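You operate a simulated robot arm through the tools that you are given. There is no shell and no other tool.

The job below is to be done with a simulated robot arm. You get a single attempt, and the scene is never put back.

TASK
Set the controls near the top of the grey hood. At the end: the back flow knob is turned to low; the black pressure knob is turned to low; the red stroke knob is turned to 50 mm; the stop lock lever is set to free; whatever was shut is shut again. Leave all else as you found it, and nothing knocked over. The stop lock lever goes anticlockwise seen from above, to its stop.

The check looks at the end state, three seconds after you hand in, the way a careful person would. Anything else that was tipped, shoved, dropped, spilled or broken makes it a failure.

THE ROBOT
A 6-joint arm with a three-finger gripper, fixed in place. Base frame: the origin is at the foot of the arm, x ahead of it, y to its left, z up. Lengths are in mm, angles in rad, forces in N, time in s.
Its first joint turns from -2.897 to 2.897 rad. Payload 4.89 kg.
The tool frame sits at the grasp point between the pads (the TCP): z along the fingers, y along the line on which they close. The tips reach 30 mm beyond it. The gripper opens to 164 mm. The gripper's body begins 125 mm behind the TCP.
Orientation is that of the tool frame in the base frame, as a unit quaternion [x, y, z, w]. With the fingers straight down and closing along the base's y, the tool's x points along the base's -x, its y along +y and its z along -z.

THE INTERFACE
- The arm moves only by the tool nudge_tool. Its argument "moves" is a list of rows, each an object of numbers (a shift or turn left out is 0, a gripper value left out holds the last): "rx", "ry", "rz": the turn, a rotation vector about the tool's x, y, z in rad; "dx", "dy", "dz": the shift along the tool's x, y, z in mm; "claw": the opening, from 0 (shut) to 1 (fully open). In form: [{"rx": .., "ry": .., "rz": .., "dx": .., "dy": .., "dz": .., "claw": ..}, ...]. A call has 1 to 20 rows; each row is the pose to reach, as a shift and turn from the pose commanded when the call began, along the tool's axes at that moment. Rows are played at 5 a second. More than 50 mm and 0.15 rad between two rows, or a gripper value outside its range, and nothing of the call is played. Where a pose cannot be reached the arm comes as near as it can. A force on the tool above 40 N (or 10 N above the force at the start of the call, whichever is more), or a blocked arm, ends the call early, and 0.2 s more pass. Each finger travels about 108 mm/s and halts on what it meets, pressing with about 31 N; the grip force reading is that of the motor and also rises with nothing between the fingers. The clock runs only during rows and for 0.2 s after the last one: add rows that repeat a pose to give the fingers time. It gives the time, the measured TCP pose, the force on the tool (base axes), the opening and the grip force at its end, in the units of the frame above (readings bear some noise), with the torque about the TCP (base axes, N m) and any sound that the robot's microphone picked up, and new pictures: "views" is both (left out), scene, wrist or none.
- Cameras (640 x 400 px; columns grow to the right, rows downward): "scene" is fixed at [60.4, -647.2, 1741.6]; the picture's right is [0.95, -0.32, 0.00], its down [-0.15, -0.43, -0.89] and it looks along [0.29, 0.85, -0.45] (base axes); focal length 347 px, centre (320, 200). "wrist" rides on the gripper at [76, -2, -152] in the tool frame; the picture's right is [0.02, 1.00, 0.00], its down [-0.88, 0.02, -0.47] and it looks along [-0.47, 0.01, 0.88] (tool axes); focal length 247 px, centre (320, 200). There is no depth. A picture from a camera that has moved, and an enlarged one, comes with that camera's place and axes in the base frame and with its lens. The place of the scene camera against the robot may be out by one fixed shift of up to 18 mm in any direction.
- move_column(by): slides the trunk up (or, below 0, down) by that many mm; the arm rides with it, the base frame stays. It gives what a move gives, with no picture.
- enlarge(camera, box): a new picture of the part [left, top, right, bottom] of that camera's present view, enlarged. It takes no simulated time.
- hand_in(): hands the job in; it is judged then, once.

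Places have to be worked out from the pictures, the camera data and where the tool is seen. Open the gripper and draw the arm clear of the work before you hand the job in, unless the task says otherwise.

The tools are called after "Emit:" by a JSON object that holds its "fn" and its "kwargs". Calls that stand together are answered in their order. nudge_tool: Moves the arm, as the interface text tells. Its arguments: {"type":"object","properties":{"moves":{"type":"array"},"views":{"type":"string","enum":["both","scene","wrist","none"]}},"required":["moves"]} The other tools are called the same way: move_column (by) slides the trunk up or down; enlarge (camera, box) takes an enlarged picture of a part of a camera's view; hand_in () hands the job in.

At the start:

```text
time_s: 0.0
eef_pos: [343.8, 533.3, 1311.8]
tcp_rot: [-0.001, 1.0, 0.0, -0.001]
force: [-0.9, 0.6, -0.3]
moment: [-0.02, 0.0, 0.04]
finger_gap: 164.1
grip_force: 0.2
trunk travel left (down, up): [-275.0, 115.0]
```

scene: 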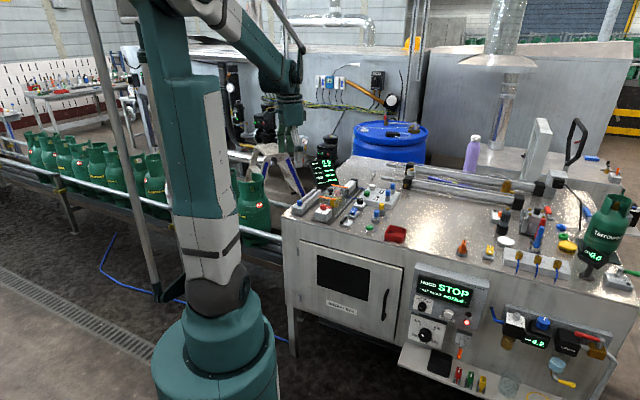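
wrist: 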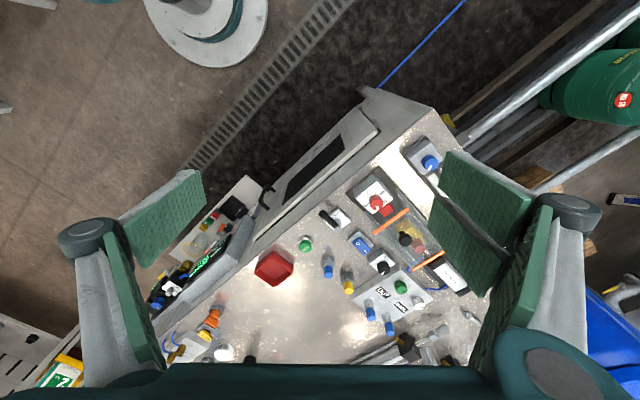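

I start by looking closely at both pictures to find the controls named in the task. No motion yet.

Emit:
{"fn": "enlarge", "kwargs": {"camera": "scene", "box": [270, 150, 430, 250]}}

Emit:
{"fn": "enlarge", "kwargs": {"camera": "wrist", "box": [300, 140, 500, 265]}}

Emit:
{"fn": "enlarge", "kwargs": {"camera": "wrist", "box": [300, 230, 500, 355]}}

Emit:
{"fn": "enlarge", "kwargs": {"camera": "scene", "box": [390, 260, 550, 360]}}

Emit:
{"fn": "enlarge", "kwargs": {"camera": "scene", "box": [420, 180, 640, 317]}}

```text
4.00 times, centred on (350, 200) of scene
camera zoom: at [60.4, -647.2, 1741.6], right [0.95, -0.32, 0.0], down [-0.15, -0.43, -0.89], along [0.29, 0.85, -0.45], focal length 1387 px, centre (200, 200)
```

zoom: 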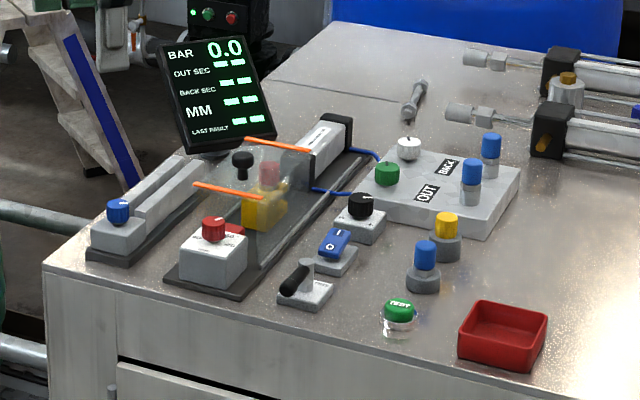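

```text
3.20 times, centred on (400, 202) of wrist
camera zoom: at [266.2, 530.3, 1465.2], right [-0.02, 1.0, 0.0], down [0.88, 0.02, 0.47], along [0.47, 0.01, -0.88], focal length 790 px, centre (64, 192)
```

zoom: 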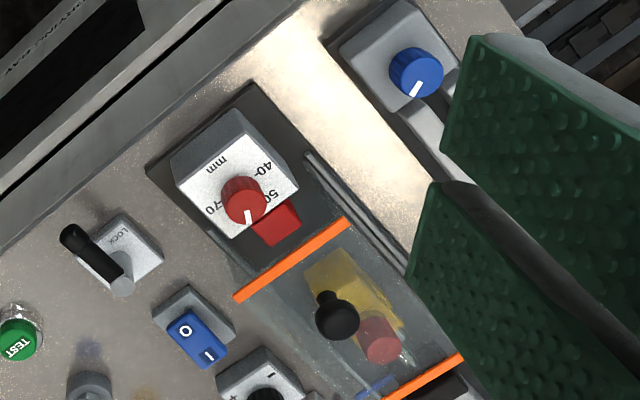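

```text
3.20 times, centred on (400, 292) of wrist
camera zoom: at [266.2, 530.3, 1465.2], right [-0.02, 1.0, 0.0], down [0.88, 0.02, 0.47], along [0.47, 0.01, -0.88], focal length 790 px, centre (64, -96)
```

zoom: 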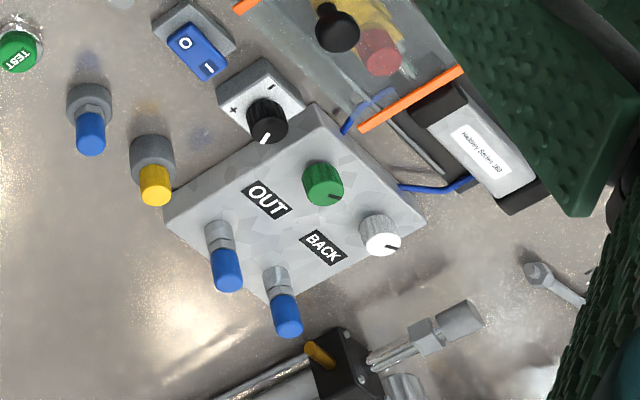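

```text
4.00 times, centred on (470, 310) of scene
camera zoom: at [60.4, -647.2, 1741.6], right [0.95, -0.32, 0.0], down [-0.15, -0.43, -0.89], along [0.29, 0.85, -0.45], focal length 1387 px, centre (-280, -240)
```

zoom: 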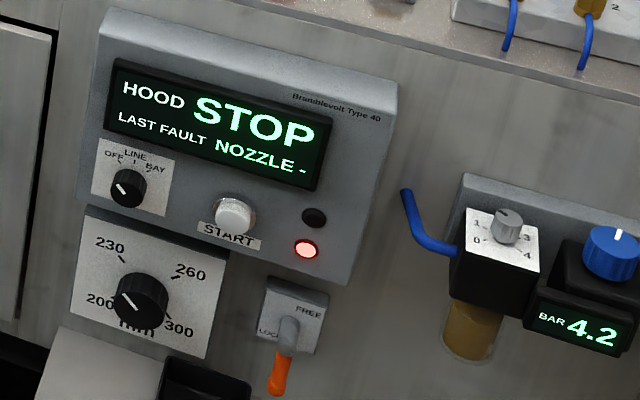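

```text
2.91 times, centred on (530, 248) of scene
camera zoom: at [60.4, -647.2, 1741.6], right [0.95, -0.32, 0.0], down [-0.15, -0.43, -0.89], along [0.29, 0.85, -0.45], focal length 1009 px, centre (-291, 59)
```

zoom: 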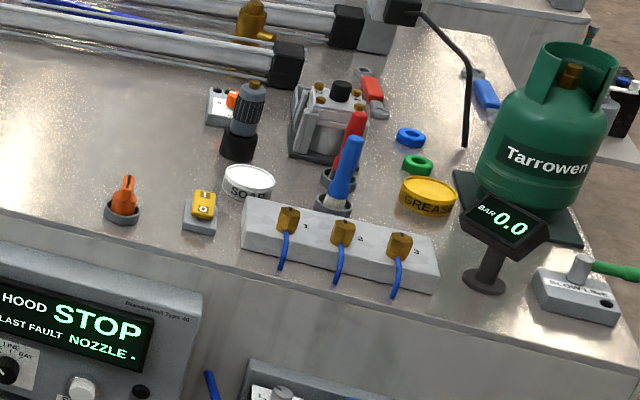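

The top-side panel has the red mm knob, a black +/- knob, green and white flow knobs and a black LOCK lever, and a clear cover with orange edges. I'll move the wrist camera closer above them, staying high, to read the scales.

Emit:
{"fn": "nudge_tool", "kwargs": {"moves": [{"dx": -21, "dy": 17, "dz": 28, "claw": 1}, {"dx": -43, "dy": 34, "dz": 56, "claw": 1}, {"dx": -65, "dy": 51, "dz": 84, "claw": 1}, {"dx": -86, "dy": 67, "dz": 112, "claw": 1}, {"dx": -86, "dy": 67, "dz": 112, "claw": 1}], "views": "both"}}

```text
time_s: 1.2
eef_pos: [428.6, 602.4, 1199.8]
tcp_rot: [0.001, 1.0, 0.0, 0.0]
force: [1.3, 1.4, -0.4]
moment: [-0.14, 0.1, 0.01]
finger_gap: 164.0
grip_force: 0.0
trunk travel left (down, up): [-275.0, 115.0]
camera wrist: at [352.1, 600.5, 1353.3], right [-0.02, 1.0, 0.0], down [0.88, 0.02, 0.47], along [0.47, 0.01, -0.88], focal length 247 px, centre (320, 200)
```

scene: 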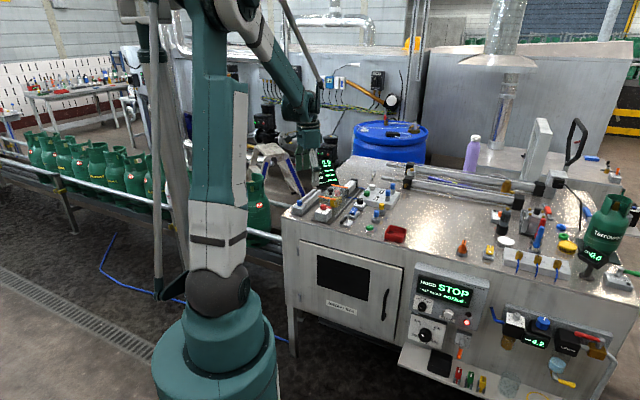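
wrist: 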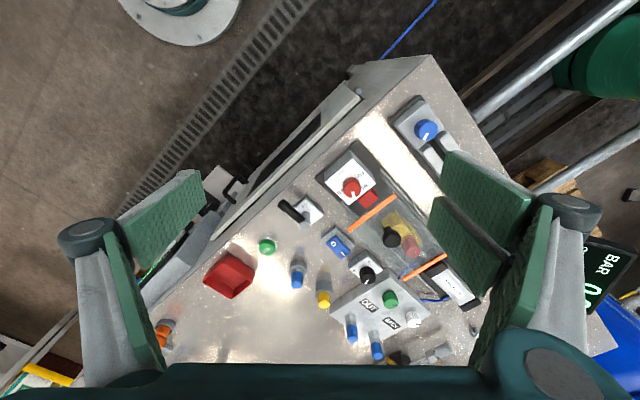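

The view is closer. I'll enlarge the parts of the wrist picture with the knobs.

Emit:
{"fn": "enlarge", "kwargs": {"camera": "wrist", "box": [260, 130, 420, 230]}}

Emit:
{"fn": "enlarge", "kwargs": {"camera": "wrist", "box": [320, 220, 480, 320]}}

Emit:
{"fn": "enlarge", "kwargs": {"camera": "wrist", "box": [260, 270, 440, 382]}}

Emit:
{"fn": "enlarge", "kwargs": {"camera": "scene", "box": [310, 170, 390, 220]}}

```text
4.00 times, centred on (340, 180) of wrist
camera zoom: at [352.1, 600.5, 1353.3], right [-0.02, 1.0, 0.0], down [0.88, 0.02, 0.47], along [0.47, 0.01, -0.88], focal length 988 px, centre (240, 280)
```

zoom: 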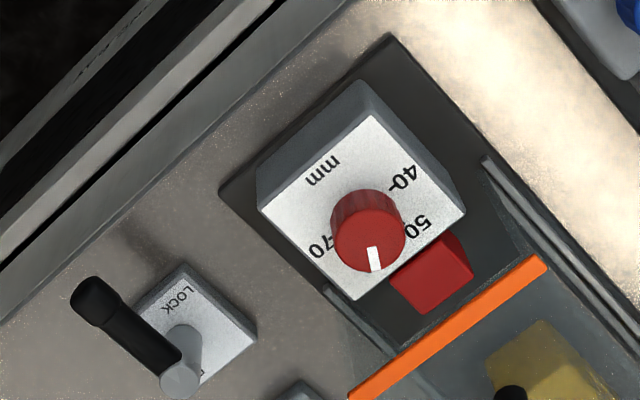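

```text
4.00 times, centred on (400, 270) of wrist
camera zoom: at [352.1, 600.5, 1353.3], right [-0.02, 1.0, 0.0], down [0.88, 0.02, 0.47], along [0.47, 0.01, -0.88], focal length 988 px, centre (0, -80)
```

zoom: 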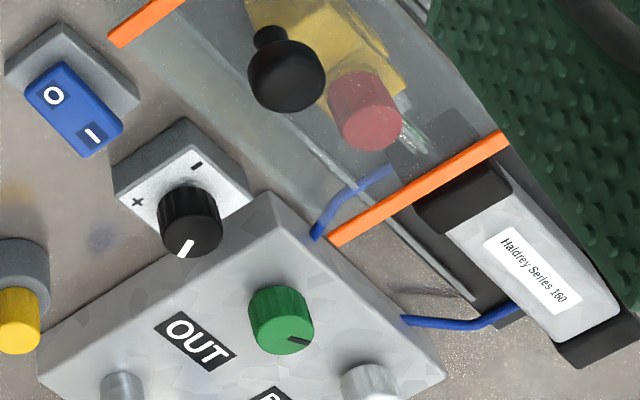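

```text
3.56 times, centred on (350, 326) of wrist
camera zoom: at [352.1, 600.5, 1353.3], right [-0.02, 1.0, 0.0], down [0.88, 0.02, 0.47], along [0.47, 0.01, -0.88], focal length 878 px, centre (213, -248)
```

zoom: 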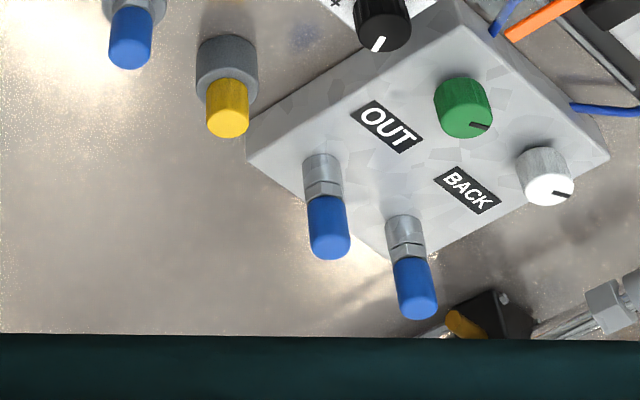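

```text
8.00 times, centred on (350, 195) of scene
camera zoom: at [60.4, -647.2, 1741.6], right [0.95, -0.32, 0.0], down [-0.15, -0.43, -0.89], along [0.29, 0.85, -0.45], focal length 2774 px, centre (80, 240)
```

zoom: 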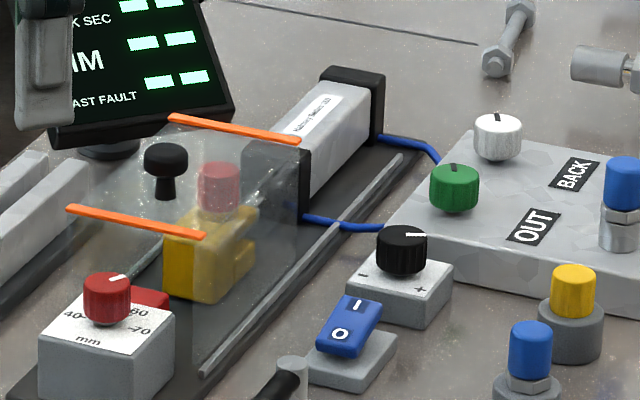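

The knobs are a red mm dial (pointing at about 60), a black −/+ knob, and green OUT and white BACK flow knobs. I estimate red at (518,654,1013), the lever pivot at (601,578), black at (728,707,980) and white at (849,822,990). I'll move further out, still high, for a nearer look.

Emit:
{"fn": "nudge_tool", "kwargs": {"moves": [{"dx": -38, "dy": 16, "dz": 10}, {"dx": -76, "dy": 31, "dz": 20}, {"dx": -115, "dy": 47, "dz": 30}, {"dx": -153, "dy": 62, "dz": 40}, {"dx": -191, "dy": 78, "dz": 50}, {"dx": -191, "dy": 78, "dz": 50}], "views": "both"}}

```text
time_s: 2.6
eef_pos: [623.9, 676.6, 1148.6]
tcp_rot: [0.0, 1.0, -0.001, 0.0]
force: [0.7, 0.2, -1.7]
moment: [-0.1, 0.18, -0.01]
finger_gap: 164.2
grip_force: 0.1
trunk travel left (down, up): [-275.0, 115.0]
camera wrist: at [545.8, 675.1, 1301.3], right [-0.02, 1.0, 0.0], down [0.88, 0.02, 0.47], along [0.47, 0.01, -0.88], focal length 247 px, centre (320, 200)
```

scene: 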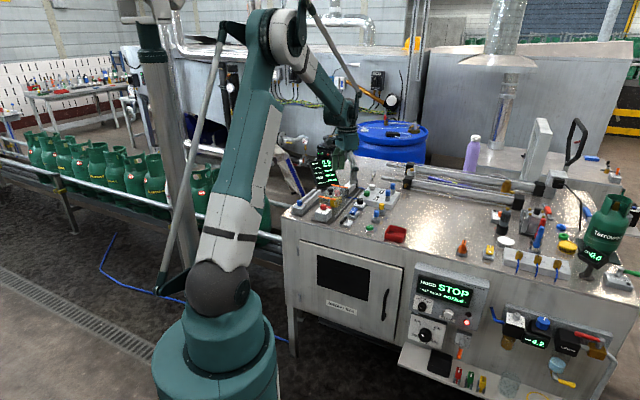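
wrist: 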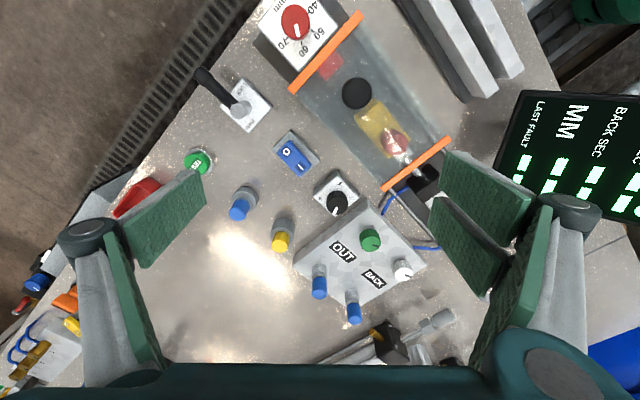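

Better view. I'll enlarge the groups of controls to read pointers and scales.

Emit:
{"fn": "enlarge", "kwargs": {"camera": "wrist", "box": [290, 200, 450, 300]}}

Emit:
{"fn": "enlarge", "kwargs": {"camera": "wrist", "box": [180, 0, 340, 100]}}

Emit:
{"fn": "enlarge", "kwargs": {"camera": "wrist", "box": [180, 50, 340, 150]}}

Emit:
{"fn": "enlarge", "kwargs": {"camera": "wrist", "box": [300, 60, 460, 160]}}

Emit:
{"fn": "enlarge", "kwargs": {"camera": "wrist", "box": [290, 150, 390, 213]}}

```text
4.00 times, centred on (370, 250) of wrist
camera zoom: at [545.8, 675.1, 1301.3], right [-0.02, 1.0, 0.0], down [0.88, 0.02, 0.47], along [0.47, 0.01, -0.88], focal length 988 px, centre (120, 0)
```

zoom: 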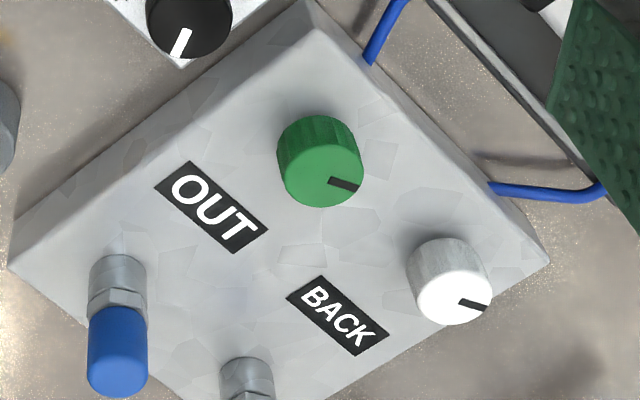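

```text
4.00 times, centred on (260, 50) of wrist
camera zoom: at [545.8, 675.1, 1301.3], right [-0.02, 1.0, 0.0], down [0.88, 0.02, 0.47], along [0.47, 0.01, -0.88], focal length 988 px, centre (560, 800)
```

zoom: 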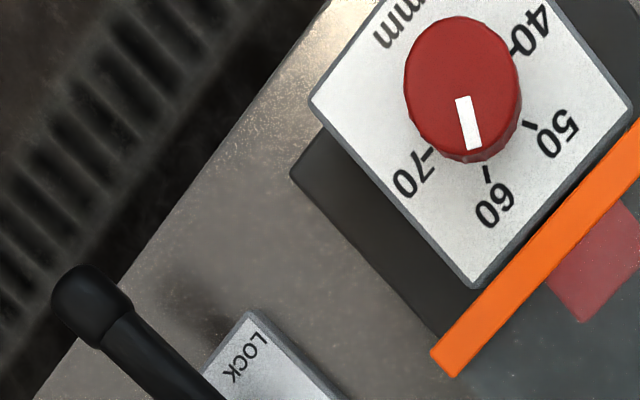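

```text
4.00 times, centred on (260, 100) of wrist
camera zoom: at [545.8, 675.1, 1301.3], right [-0.02, 1.0, 0.0], down [0.88, 0.02, 0.47], along [0.47, 0.01, -0.88], focal length 988 px, centre (560, 600)
```

zoom: 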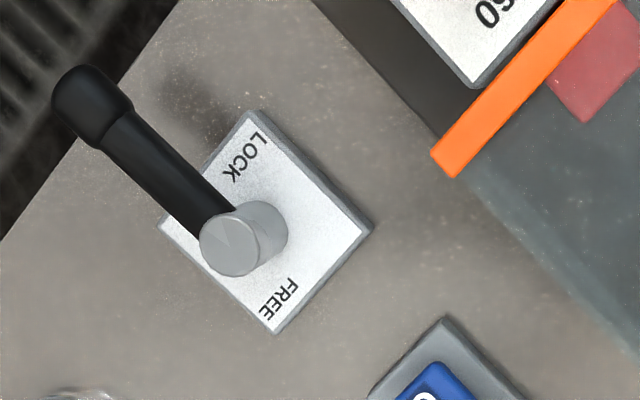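

```text
4.00 times, centred on (380, 110) of wrist
camera zoom: at [545.8, 675.1, 1301.3], right [-0.02, 1.0, 0.0], down [0.88, 0.02, 0.47], along [0.47, 0.01, -0.88], focal length 988 px, centre (80, 560)
```

zoom: 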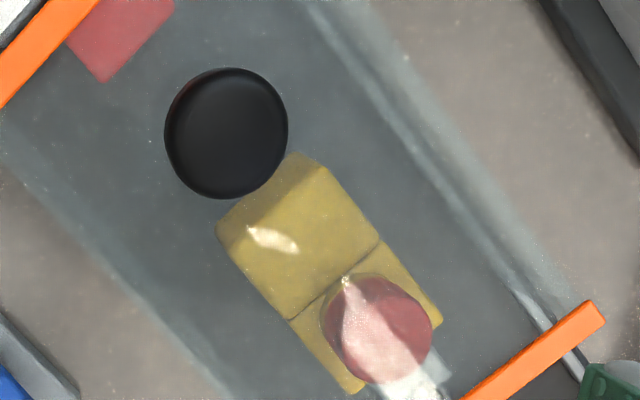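

```text
6.35 times, centred on (340, 182) of wrist
camera zoom: at [545.8, 675.1, 1301.3], right [-0.02, 1.0, 0.0], down [0.88, 0.02, 0.47], along [0.47, 0.01, -0.88], focal length 1568 px, centre (193, 318)
```

zoom: 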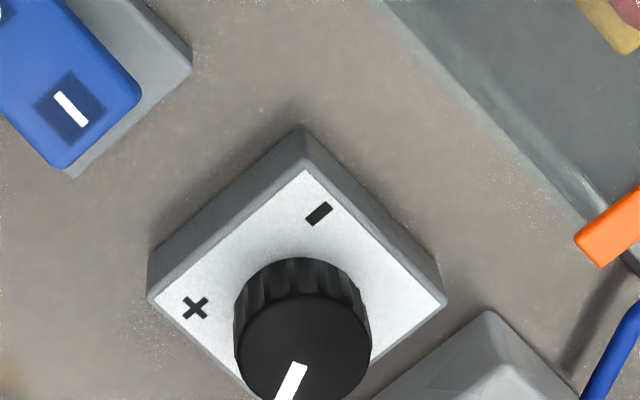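

The red dial reads 40/50/60/70 and points at about 60. The black knob has − at front-left and + at front-right. I'll zoom hard on the flow knobs and look for any scale, and check the lever and screen.

Emit:
{"fn": "enlarge", "kwargs": {"camera": "wrist", "box": [380, 245, 428, 275]}}

Emit:
{"fn": "enlarge", "kwargs": {"camera": "wrist", "box": [346, 220, 394, 250]}}

Emit:
{"fn": "enlarge", "kwargs": {"camera": "scene", "box": [360, 175, 408, 205]}}

Emit:
{"fn": "enlarge", "kwargs": {"camera": "scene", "box": [310, 150, 358, 180]}}

Emit:
{"fn": "enlarge", "kwargs": {"camera": "scene", "box": [310, 195, 390, 245]}}

```text
13.33 times, centred on (404, 260) of wrist
camera zoom: at [545.8, 675.1, 1301.3], right [-0.02, 1.0, 0.0], down [0.88, 0.02, 0.47], along [0.47, 0.01, -0.88], focal length 3293 px, centre (-800, -600)
```

zoom: 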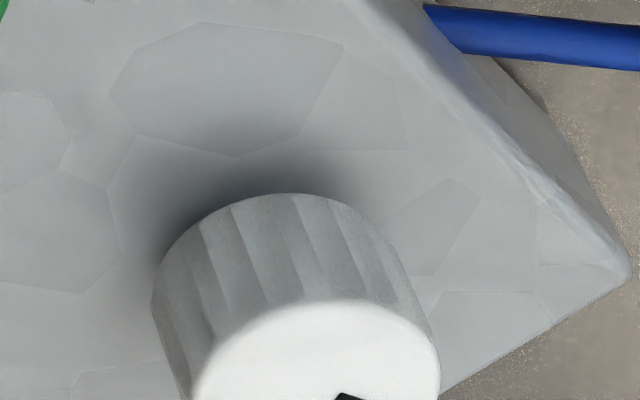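

```text
13.33 times, centred on (370, 235) of wrist
camera zoom: at [545.8, 675.1, 1301.3], right [-0.02, 1.0, 0.0], down [0.88, 0.02, 0.47], along [0.47, 0.01, -0.88], focal length 3293 px, centre (-347, -267)
```

zoom: 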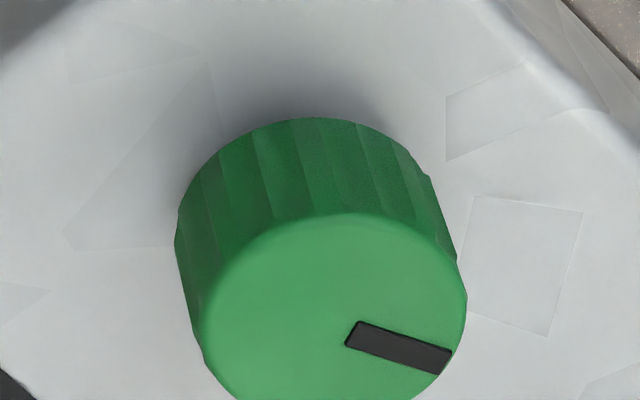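

```text
13.33 times, centred on (384, 190) of scene
camera zoom: at [60.4, -647.2, 1741.6], right [0.95, -0.32, 0.0], down [-0.15, -0.43, -0.89], along [0.29, 0.85, -0.45], focal length 4623 px, centre (-533, 333)
```

zoom: 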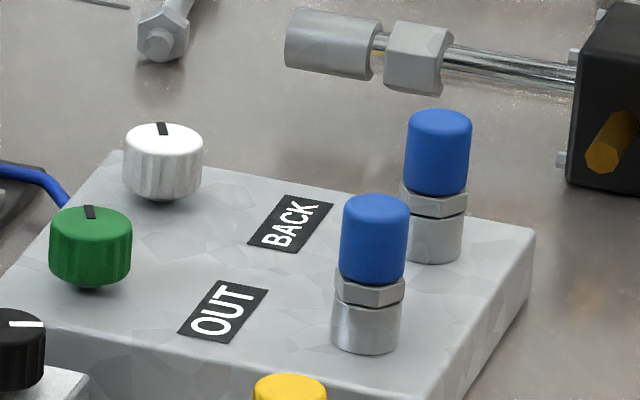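

```text
13.33 times, centred on (334, 165) of scene
camera zoom: at [60.4, -647.2, 1741.6], right [0.95, -0.32, 0.0], down [-0.15, -0.43, -0.89], along [0.29, 0.85, -0.45], focal length 4623 px, centre (133, 667)
```

zoom: 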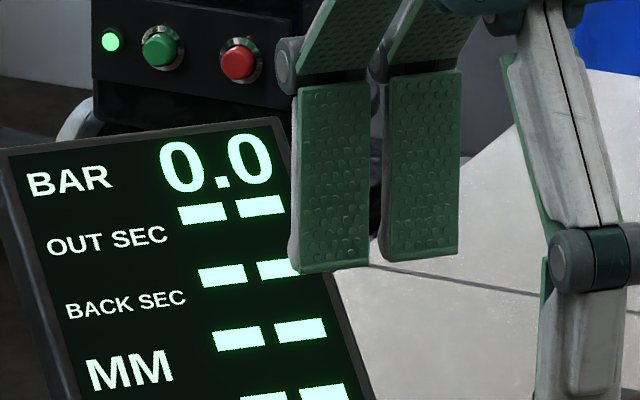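

```text
8.00 times, centred on (350, 220) of scene
camera zoom: at [60.4, -647.2, 1741.6], right [0.95, -0.32, 0.0], down [-0.15, -0.43, -0.89], along [0.29, 0.85, -0.45], focal length 2774 px, centre (80, 40)
```

zoom: 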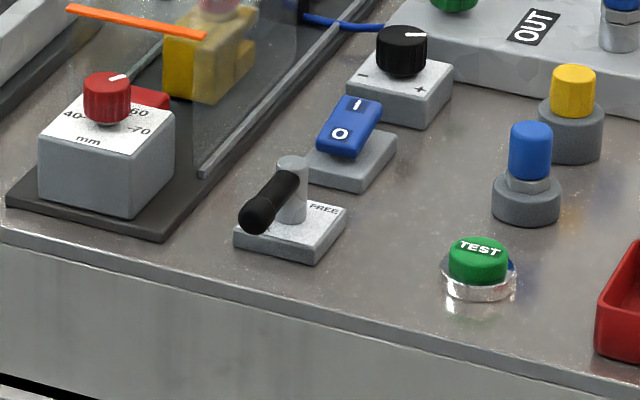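

No scale is visible on the flow knobs yet. I'll check other labels around the hood for hints about what "low" means there, and look at the rest of the top.

Emit:
{"fn": "enlarge", "kwargs": {"camera": "scene", "box": [280, 280, 410, 361]}}

Emit:
{"fn": "enlarge", "kwargs": {"camera": "scene", "box": [480, 290, 640, 390]}}

Emit:
{"fn": "enlarge", "kwargs": {"camera": "scene", "box": [370, 140, 498, 220]}}

Emit:
{"fn": "enlarge", "kwargs": {"camera": "scene", "box": [300, 50, 460, 150]}}

Emit:
{"fn": "enlarge", "kwargs": {"camera": "wrist", "box": [330, 230, 490, 330]}}

```text
4.92 times, centred on (345, 320) of scene
camera zoom: at [60.4, -647.2, 1741.6], right [0.95, -0.32, 0.0], down [-0.15, -0.43, -0.89], along [0.29, 0.85, -0.45], focal length 1707 px, centre (197, -393)
```

zoom: 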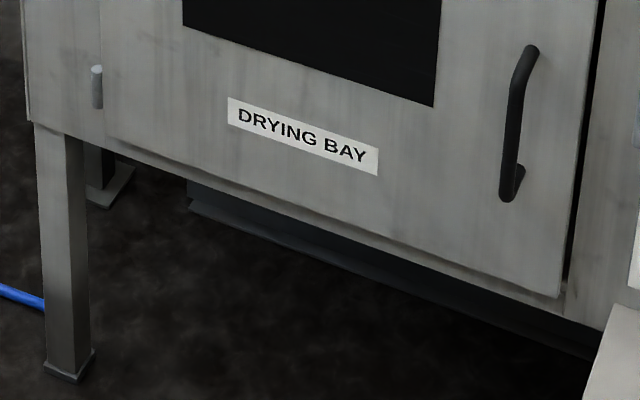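

```text
4.00 times, centred on (560, 340) of scene
camera zoom: at [60.4, -647.2, 1741.6], right [0.95, -0.32, 0.0], down [-0.15, -0.43, -0.89], along [0.29, 0.85, -0.45], focal length 1387 px, centre (-640, -360)
```

zoom: 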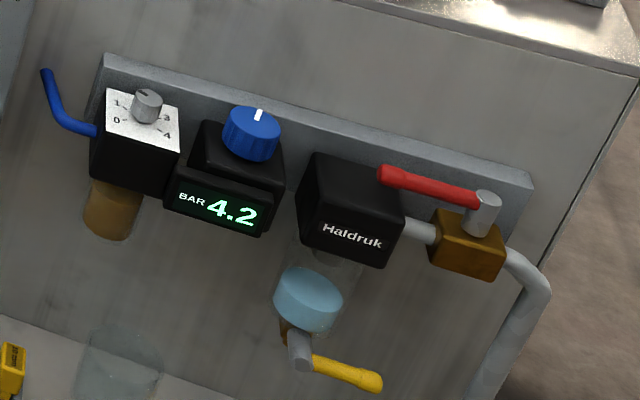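

```text
5.00 times, centred on (434, 180) of scene
camera zoom: at [60.4, -647.2, 1741.6], right [0.95, -0.32, 0.0], down [-0.15, -0.43, -0.89], along [0.29, 0.85, -0.45], focal length 1734 px, centre (-250, 300)
```

zoom: 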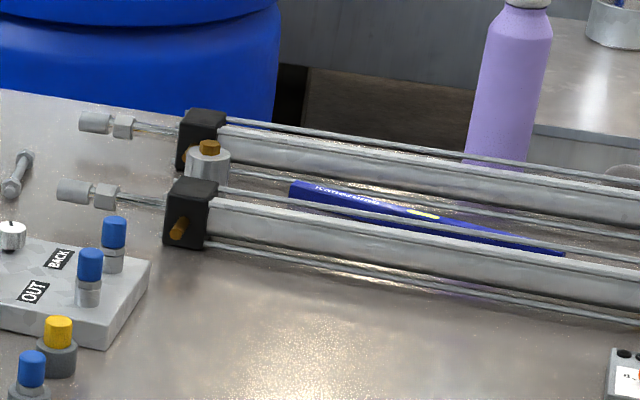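

```text
4.00 times, centred on (380, 100) of scene
camera zoom: at [60.4, -647.2, 1741.6], right [0.95, -0.32, 0.0], down [-0.15, -0.43, -0.89], along [0.29, 0.85, -0.45], focal length 1387 px, centre (80, 600)
```

zoom: 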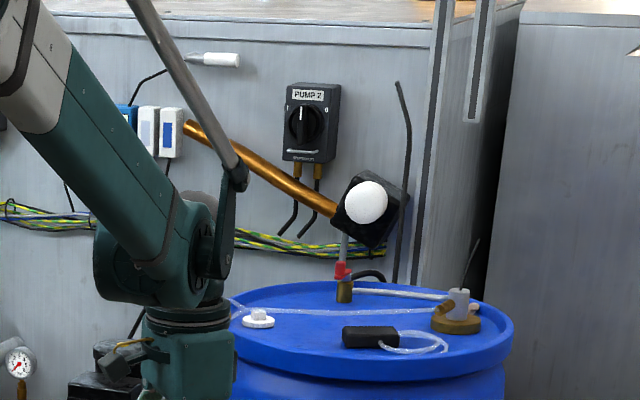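

```text
4.00 times, centred on (410, 280) of wrist
camera zoom: at [545.8, 675.1, 1301.3], right [-0.02, 1.0, 0.0], down [0.88, 0.02, 0.47], along [0.47, 0.01, -0.88], focal length 988 px, centre (-40, -120)
```

zoom: 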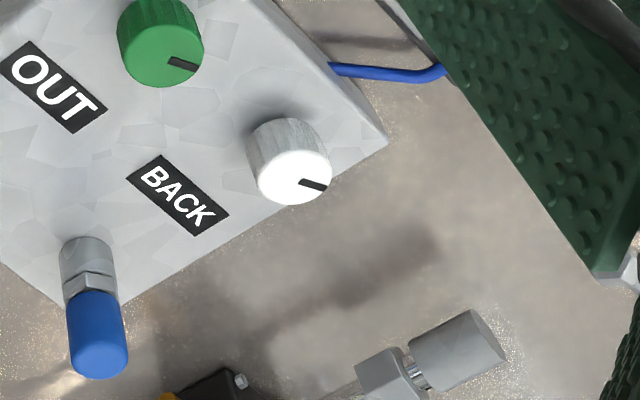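

From two wrist views I get the lever post top at (592,580,997), with its handle pointing to the front and its end at (557,542,988). I also get red at (509,652,1030), black at (716,704,994) and white at (837,818,1005), with the bench turned about 44°. I'll yaw the tool to line up with the bench so the camera sits on its front side, and move above the lever at the same height.

Emit:
{"fn": "nudge_tool", "kwargs": {"moves": [{"rz": -0.128, "dx": 10, "dy": -15, "dz": 0}, {"rz": -0.256, "dx": 20, "dy": -30, "dz": 0}, {"rz": -0.383, "dx": 30, "dy": -45, "dz": 0}, {"rz": -0.511, "dx": 40, "dy": -60, "dz": 0}, {"rz": -0.639, "dx": 50, "dy": -75, "dz": 0}, {"rz": -0.766, "dx": 60, "dy": -90, "dz": 0}, {"rz": -0.766, "dx": 60, "dy": -90, "dz": 0}], "views": "wrist"}}

```text
time_s: 4.2
eef_pos: [559.7, 586.6, 1149.9]
tcp_rot: [-0.374, 0.927, 0.001, 0.0]
force: [0.4, 0.0, 0.4]
moment: [0.06, -0.03, -0.04]
finger_gap: 164.0
grip_force: 0.1
trunk travel left (down, up): [-275.0, 115.0]
camera wrist: at [505.4, 532.5, 1303.5], right [-0.71, 0.7, 0.0], down [0.62, 0.63, 0.47], along [0.33, 0.34, -0.88], focal length 247 px, centre (320, 200)
```

wrist: 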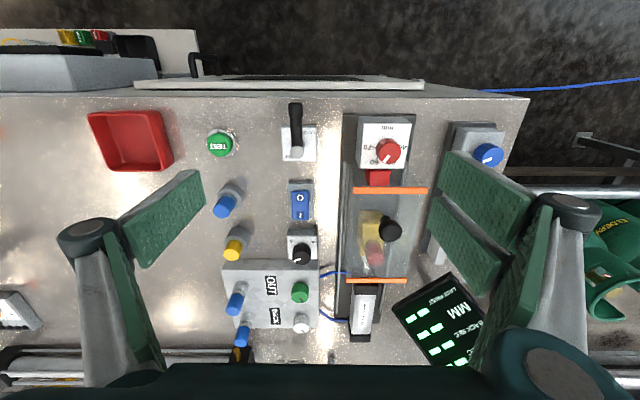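

The view is now square to the bench: up in the picture is the bench front. I'll shut the claw and come down beside the lever handle on its bench-left side, stopping above it first.

Emit:
{"fn": "nudge_tool", "kwargs": {"moves": [{"dx": 8, "dy": 2, "dz": 0, "claw": 0}, {"dx": 16, "dy": 3, "dz": 0, "claw": 0}, {"dx": 24, "dy": 4, "dz": 0, "claw": 0}, {"dx": 24, "dy": 4, "dz": 0, "claw": 0}, {"dx": 24, "dy": 4, "dz": 30, "claw": 0}, {"dx": 24, "dy": 4, "dz": 60, "claw": 0}, {"dx": 24, "dy": 4, "dz": 90, "claw": 0}, {"dx": 24, "dy": 4, "dz": 110, "claw": 0}, {"dx": 24, "dy": 4, "dz": 110, "claw": 0}], "views": "both"}}

```text
time_s: 6.2
eef_pos: [540.5, 574.5, 1040.3]
tcp_rot: [-0.374, 0.927, 0.0, 0.0]
force: [0.5, 0.1, -0.9]
moment: [-0.03, 0.04, -0.01]
finger_gap: 0.0
grip_force: 30.7
trunk travel left (down, up): [-275.0, 115.0]
camera wrist: at [485.8, 519.6, 1193.0], right [-0.71, 0.71, 0.0], down [0.62, 0.62, 0.47], along [0.33, 0.34, -0.88], focal length 247 px, centre (320, 200)
```

scene: 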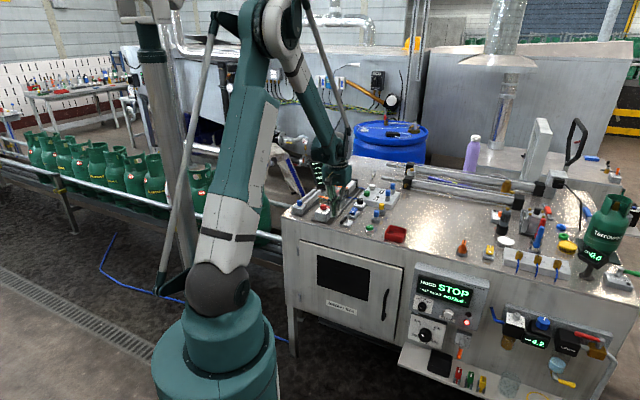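
wrist: 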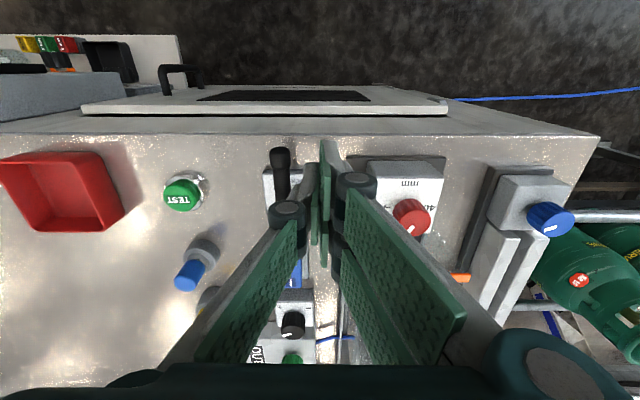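

The fingers are shut just left of the handle (to the right of it in the picture). I'll check closeness from both cameras before going down.

Emit:
{"fn": "enlarge", "kwargs": {"camera": "scene", "box": [290, 165, 386, 225]}}

Emit:
{"fn": "enlarge", "kwargs": {"camera": "wrist", "box": [240, 110, 400, 210]}}

```text
6.67 times, centred on (338, 195) of scene
camera zoom: at [60.4, -647.2, 1741.6], right [0.95, -0.32, 0.0], down [-0.15, -0.43, -0.89], along [0.29, 0.85, -0.45], focal length 2312 px, centre (200, 233)
```

zoom: 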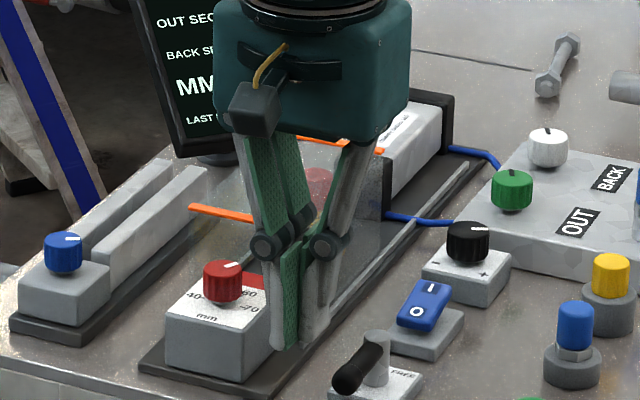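

```text
4.00 times, centred on (320, 160) of wrist
camera zoom: at [485.8, 519.6, 1193.0], right [-0.71, 0.71, 0.0], down [0.62, 0.62, 0.47], along [0.33, 0.34, -0.88], focal length 988 px, centre (320, 360)
```

zoom: 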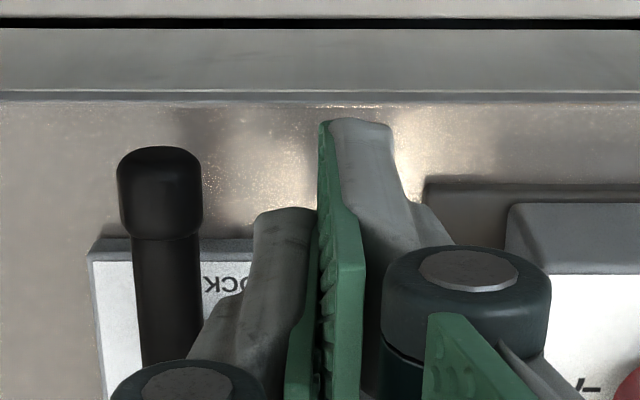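

The fingers don't look symmetric, so I'll inspect the gripper closely before using it near things.

Emit:
{"fn": "enlarge", "kwargs": {"camera": "wrist", "box": [180, 120, 500, 320]}}

Emit:
{"fn": "enlarge", "kwargs": {"camera": "scene", "box": [316, 185, 348, 220]}}

```text
2.00 times, centred on (340, 220) of wrist
camera zoom: at [485.8, 519.6, 1193.0], right [-0.71, 0.71, 0.0], down [0.62, 0.62, 0.47], along [0.33, 0.34, -0.88], focal length 494 px, centre (280, 160)
```

zoom: 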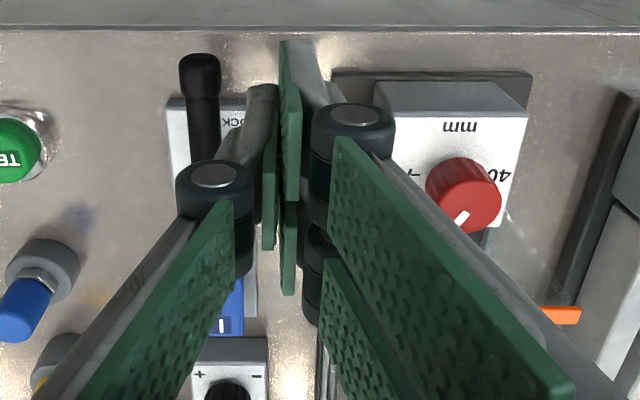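

```text
11.43 times, centred on (332, 202) of scene
camera zoom: at [60.4, -647.2, 1741.6], right [0.95, -0.32, 0.0], down [-0.15, -0.43, -0.89], along [0.29, 0.85, -0.45], focal length 3963 px, centre (183, 171)
```

zoom: 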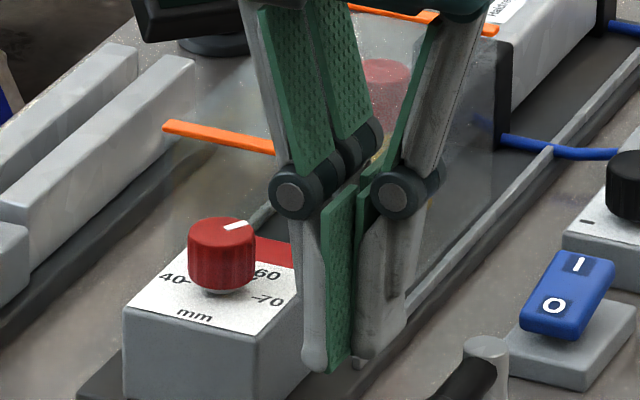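

The gripper has two fingers on its +y side and one in the middle opposite, so the +y side spans about ±29 mm. The lever plate top is at z≈966 and the handle at about 972–988. I'll go down to tip height 974, left of the handle, then close to within a few mm of it.

Emit:
{"fn": "nudge_tool", "kwargs": {"moves": [{"dz": 12, "claw": 0}, {"dz": 24, "claw": 0}, {"dz": 36, "claw": 0}, {"dz": 36, "dy": -5, "claw": 0}, {"dz": 36, "dy": -10, "claw": 0}, {"dz": 36, "dy": -10, "claw": 0}], "views": "both"}}

```text
time_s: 7.6
eef_pos: [547.4, 566.3, 1003.7]
tcp_rot: [-0.374, 0.927, 0.0, 0.0]
force: [0.3, -0.4, 0.1]
moment: [0.0, -0.01, 0.01]
finger_gap: 0.0
grip_force: 31.1
trunk travel left (down, up): [-275.0, 115.0]
camera wrist: at [492.3, 512.1, 1157.3], right [-0.71, 0.71, 0.0], down [0.62, 0.62, 0.47], along [0.33, 0.34, -0.88], focal length 247 px, centre (320, 200)
```

scene: 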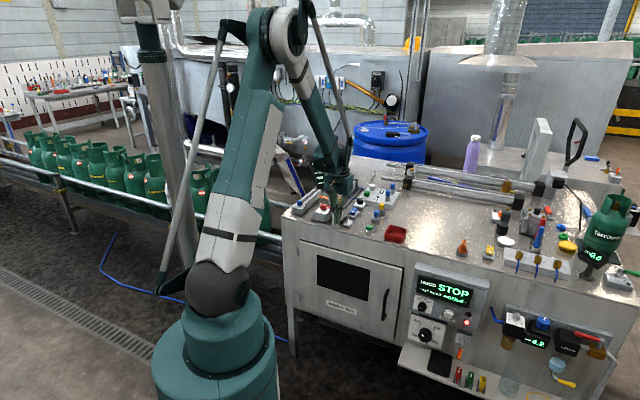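
wrist: 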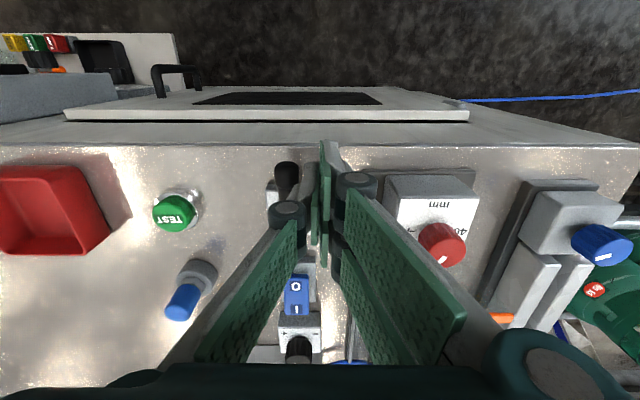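

No contact so far. I'll check the gap between finger and handle in close-up.

Emit:
{"fn": "enlarge", "kwargs": {"camera": "scene", "box": [310, 185, 374, 225]}}

Emit:
{"fn": "enlarge", "kwargs": {"camera": "wrist", "box": [250, 130, 378, 210]}}

```text
10.00 times, centred on (342, 205) of scene
camera zoom: at [60.4, -647.2, 1741.6], right [0.95, -0.32, 0.0], down [-0.15, -0.43, -0.89], along [0.29, 0.85, -0.45], focal length 3468 px, centre (100, 150)
```

zoom: 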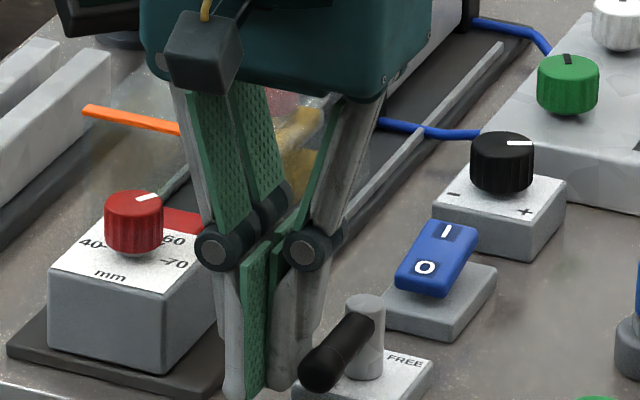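

```text
5.00 times, centred on (314, 170) of wrist
camera zoom: at [492.3, 512.1, 1157.3], right [-0.71, 0.71, 0.0], down [0.62, 0.62, 0.47], along [0.33, 0.34, -0.88], focal length 1235 px, centre (350, 350)
```

zoom: 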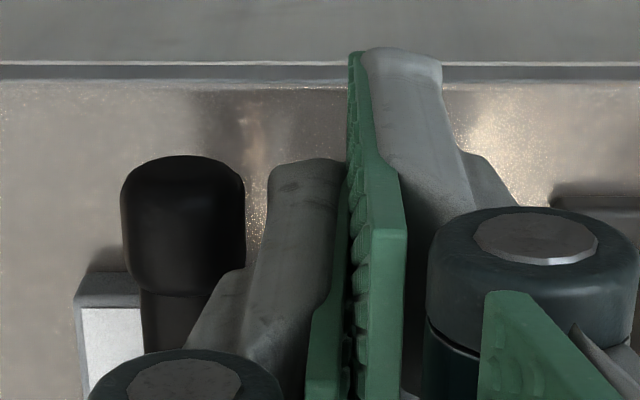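

There is about 4 mm between finger and handle. I'll sweep the tool anticlockwise about the lever pivot, turning with it, roughly half way and then look.

Emit:
{"fn": "nudge_tool", "kwargs": {"moves": [{"rz": -0.14, "dx": 2.7, "dy": -5.8}, {"rz": -0.28, "dx": 4.5, "dy": -11.9}, {"rz": -0.42, "dx": 5.5, "dy": -18.2}, {"rz": -0.56, "dx": 5.6, "dy": -24.6}, {"rz": -0.7, "dx": 4.8, "dy": -30.9}, {"rz": -0.84, "dx": 3.1, "dy": -37.1}], "views": "both"}}

```text
time_s: 9.0
eef_pos: [570.8, 538.0, 1003.6]
tcp_rot: [0.721, -0.693, 0.0, 0.0]
force: [0.5, 0.2, 0.5]
moment: [0.0, 0.0, -0.01]
finger_gap: 0.1
grip_force: 31.1
trunk travel left (down, up): [-275.0, 115.0]
camera wrist: at [574.6, 461.3, 1156.8], right [-1.0, -0.06, 0.0], down [-0.05, 0.88, 0.47], along [-0.03, 0.47, -0.88], focal length 247 px, centre (320, 200)
```

scene: 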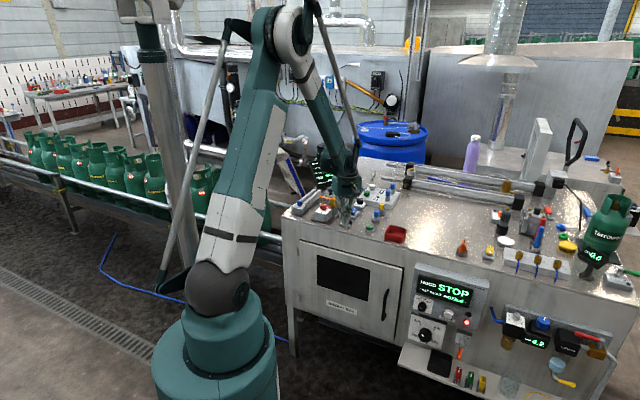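
wrist: 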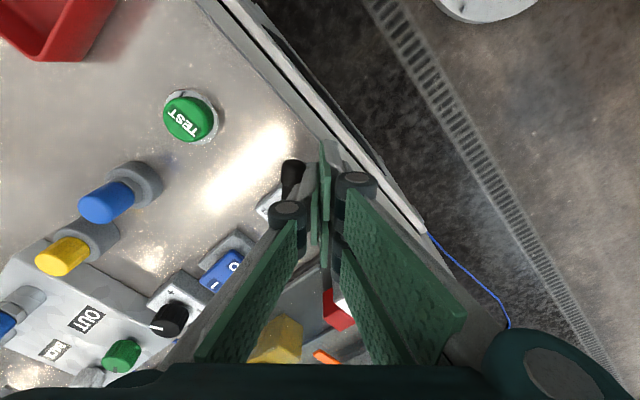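

The handle moves with the finger without any force. I'll continue the same arc another 0.56 rad.

Emit:
{"fn": "nudge_tool", "kwargs": {"moves": [{"rz": -0.14, "dx": 2.7, "dy": -5.8}, {"rz": -0.28, "dx": 4.5, "dy": -11.9}, {"rz": -0.42, "dx": 5.5, "dy": -18.2}, {"rz": -0.56, "dx": 5.6, "dy": -24.6}], "views": "both"}}

Emit:
{"fn": "enlarge", "kwargs": {"camera": "wrist", "box": [220, 110, 380, 210]}}

Emit:
{"fn": "enlarge", "kwargs": {"camera": "scene", "box": [310, 185, 390, 235]}}

```text
time_s: 10.0
eef_pos: [594.5, 533.5, 1003.0]
tcp_rot: [0.883, -0.468, 0.001, 0.0]
force: [-0.2, 0.1, -0.8]
moment: [-0.01, -0.01, -0.02]
finger_gap: 0.1
grip_force: 31.1
trunk travel left (down, up): [-275.0, 115.0]
camera wrist: at [639.2, 470.3, 1156.8], right [-0.81, -0.58, 0.0], down [-0.51, 0.72, 0.47], along [-0.27, 0.39, -0.88], focal length 247 px, centre (320, 200)
```

scene: 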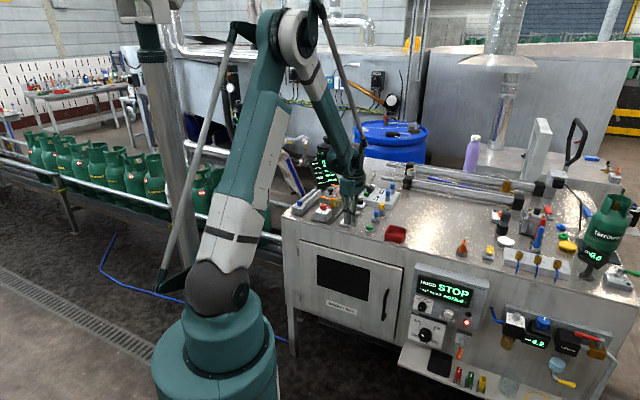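
wrist: 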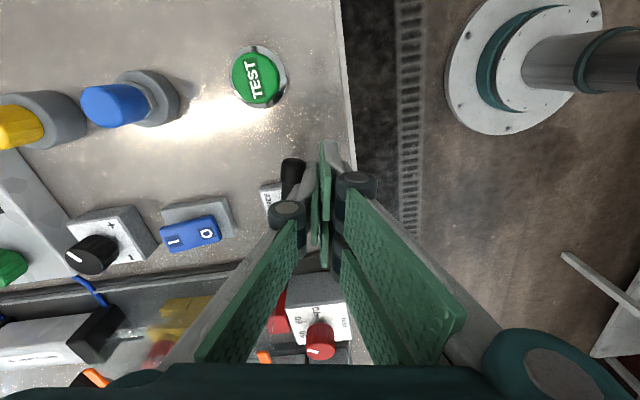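

```text
4.00 times, centred on (300, 160) of wrist
camera zoom: at [639.2, 470.3, 1156.8], right [-0.81, -0.58, 0.0], down [-0.51, 0.72, 0.47], along [-0.27, 0.39, -0.88], focal length 988 px, centre (400, 360)
```

zoom: 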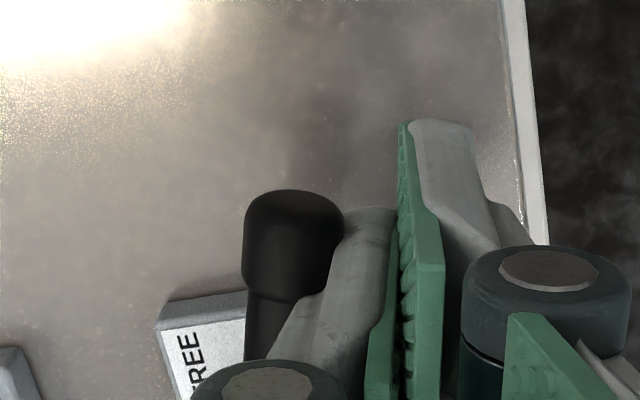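

```text
8.00 times, centred on (350, 210) of scene
camera zoom: at [60.4, -647.2, 1741.6], right [0.95, -0.32, 0.0], down [-0.15, -0.43, -0.89], along [0.29, 0.85, -0.45], focal length 2774 px, centre (80, 120)
```

zoom: 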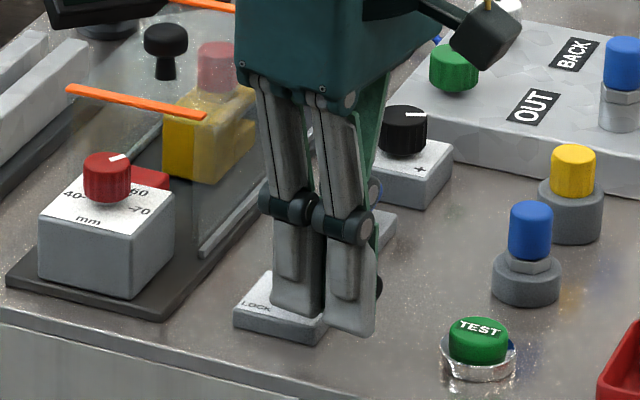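

The handle is now near FREE with little force. I'll go on in small steps until it meets its stop.

Emit:
{"fn": "nudge_tool", "kwargs": {"moves": [{"rz": -0.07, "dx": 1.4, "dy": -2.9}, {"rz": -0.14, "dx": 2.7, "dy": -5.8}, {"rz": -0.21, "dx": 3.7, "dy": -8.8}, {"rz": -0.28, "dx": 4.5, "dy": -11.9}], "views": "wrist"}}

Emit:
{"fn": "enlarge", "kwargs": {"camera": "wrist", "box": [220, 110, 380, 210]}}

Emit:
{"fn": "enlarge", "kwargs": {"camera": "scene", "box": [310, 185, 390, 235]}}

```text
time_s: 11.0
eef_pos: [608.1, 535.3, 1004.3]
tcp_rot: [0.94, -0.34, -0.001, 0.0]
force: [0.9, -1.0, 0.1]
moment: [0.03, 0.0, 0.0]
finger_gap: 0.0
grip_force: 30.7
trunk travel left (down, up): [-275.0, 115.0]
camera wrist: at [667.0, 488.0, 1157.5], right [-0.62, -0.78, 0.0], down [-0.69, 0.55, 0.47], along [-0.37, 0.29, -0.88], focal length 247 px, centre (320, 200)
```

wrist: 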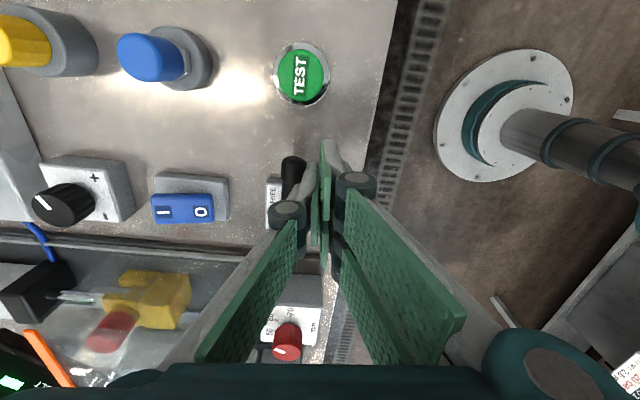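

```text
4.00 times, centred on (300, 160) of wrist
camera zoom: at [667.0, 488.0, 1157.5], right [-0.62, -0.78, 0.0], down [-0.69, 0.55, 0.47], along [-0.37, 0.29, -0.88], focal length 988 px, centre (400, 360)
```

zoom: 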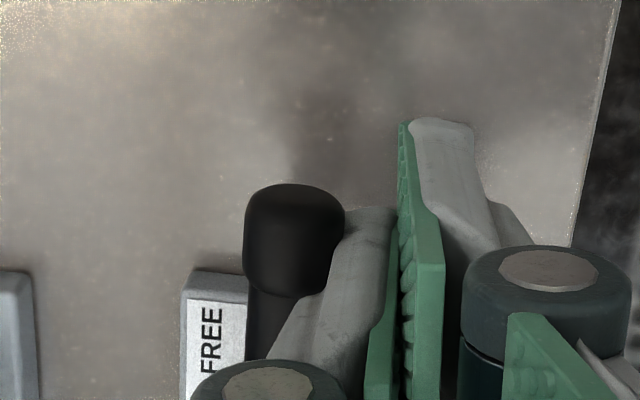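

```text
8.00 times, centred on (350, 210) of scene
camera zoom: at [60.4, -647.2, 1741.6], right [0.95, -0.32, 0.0], down [-0.15, -0.43, -0.89], along [0.29, 0.85, -0.45], focal length 2774 px, centre (80, 120)
```

zoom: 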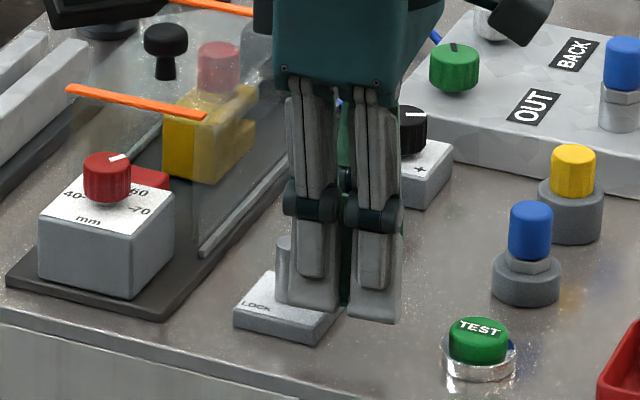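

Handle is about square to the plate, still no stop felt. I'll continue in small steps.

Emit:
{"fn": "nudge_tool", "kwargs": {"moves": [{"rz": -0.07, "dx": 1.4, "dy": -2.9}, {"rz": -0.14, "dx": 2.7, "dy": -5.8}, {"rz": -0.21, "dx": 3.7, "dy": -8.8}], "views": "wrist"}}

Emit:
{"fn": "enlarge", "kwargs": {"camera": "wrist", "box": [220, 110, 380, 210]}}

Emit:
{"fn": "enlarge", "kwargs": {"camera": "scene", "box": [310, 185, 390, 235]}}

```text
time_s: 11.6
eef_pos: [609.8, 534.3, 1002.8]
tcp_rot: [0.961, -0.277, -0.002, 0.002]
force: [-16.1, -13.5, 1.1]
moment: [-0.17, 0.22, -0.16]
finger_gap: 0.0
grip_force: 31.0
trunk travel left (down, up): [-275.0, 115.0]
stopped in row 3: the force on the tool passed its limit at 46 N (the readings are from after the stop); the commanded pose is now the measured one
camera wrist: at [675.6, 496.2, 1157.7], right [-0.51, -0.86, 0.01], down [-0.75, 0.45, 0.47], along [-0.41, 0.24, -0.88], focal length 247 px, centre (320, 200)
```

wrist: 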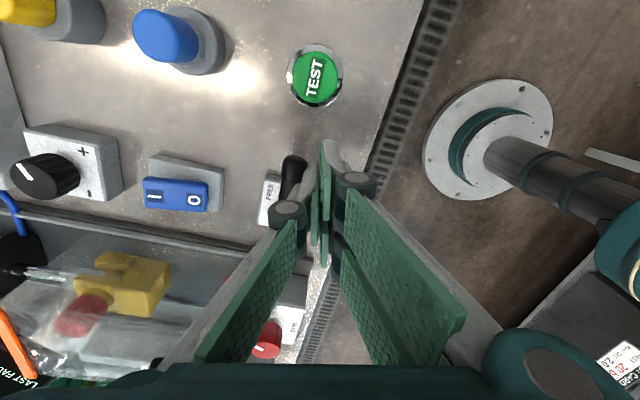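

```text
4.00 times, centred on (300, 160) of wrist
camera zoom: at [675.6, 496.2, 1157.7], right [-0.51, -0.86, 0.01], down [-0.75, 0.45, 0.47], along [-0.41, 0.24, -0.88], focal length 988 px, centre (400, 360)
```

zoom: 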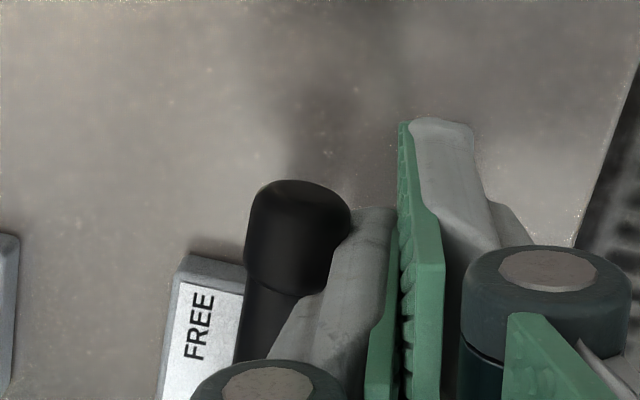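

```text
8.00 times, centred on (350, 210) of scene
camera zoom: at [60.4, -647.2, 1741.6], right [0.95, -0.32, 0.0], down [-0.15, -0.43, -0.89], along [0.29, 0.85, -0.45], focal length 2774 px, centre (80, 120)
```

zoom: 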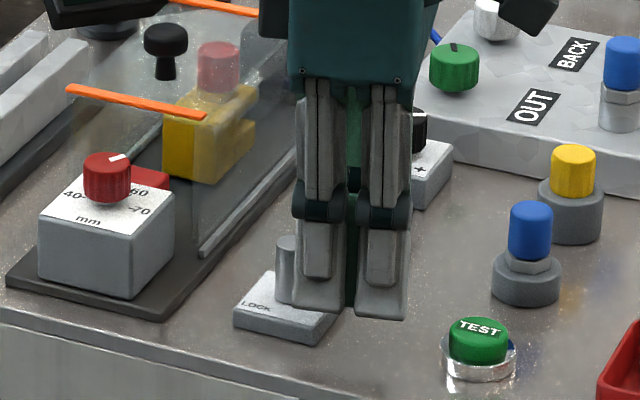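

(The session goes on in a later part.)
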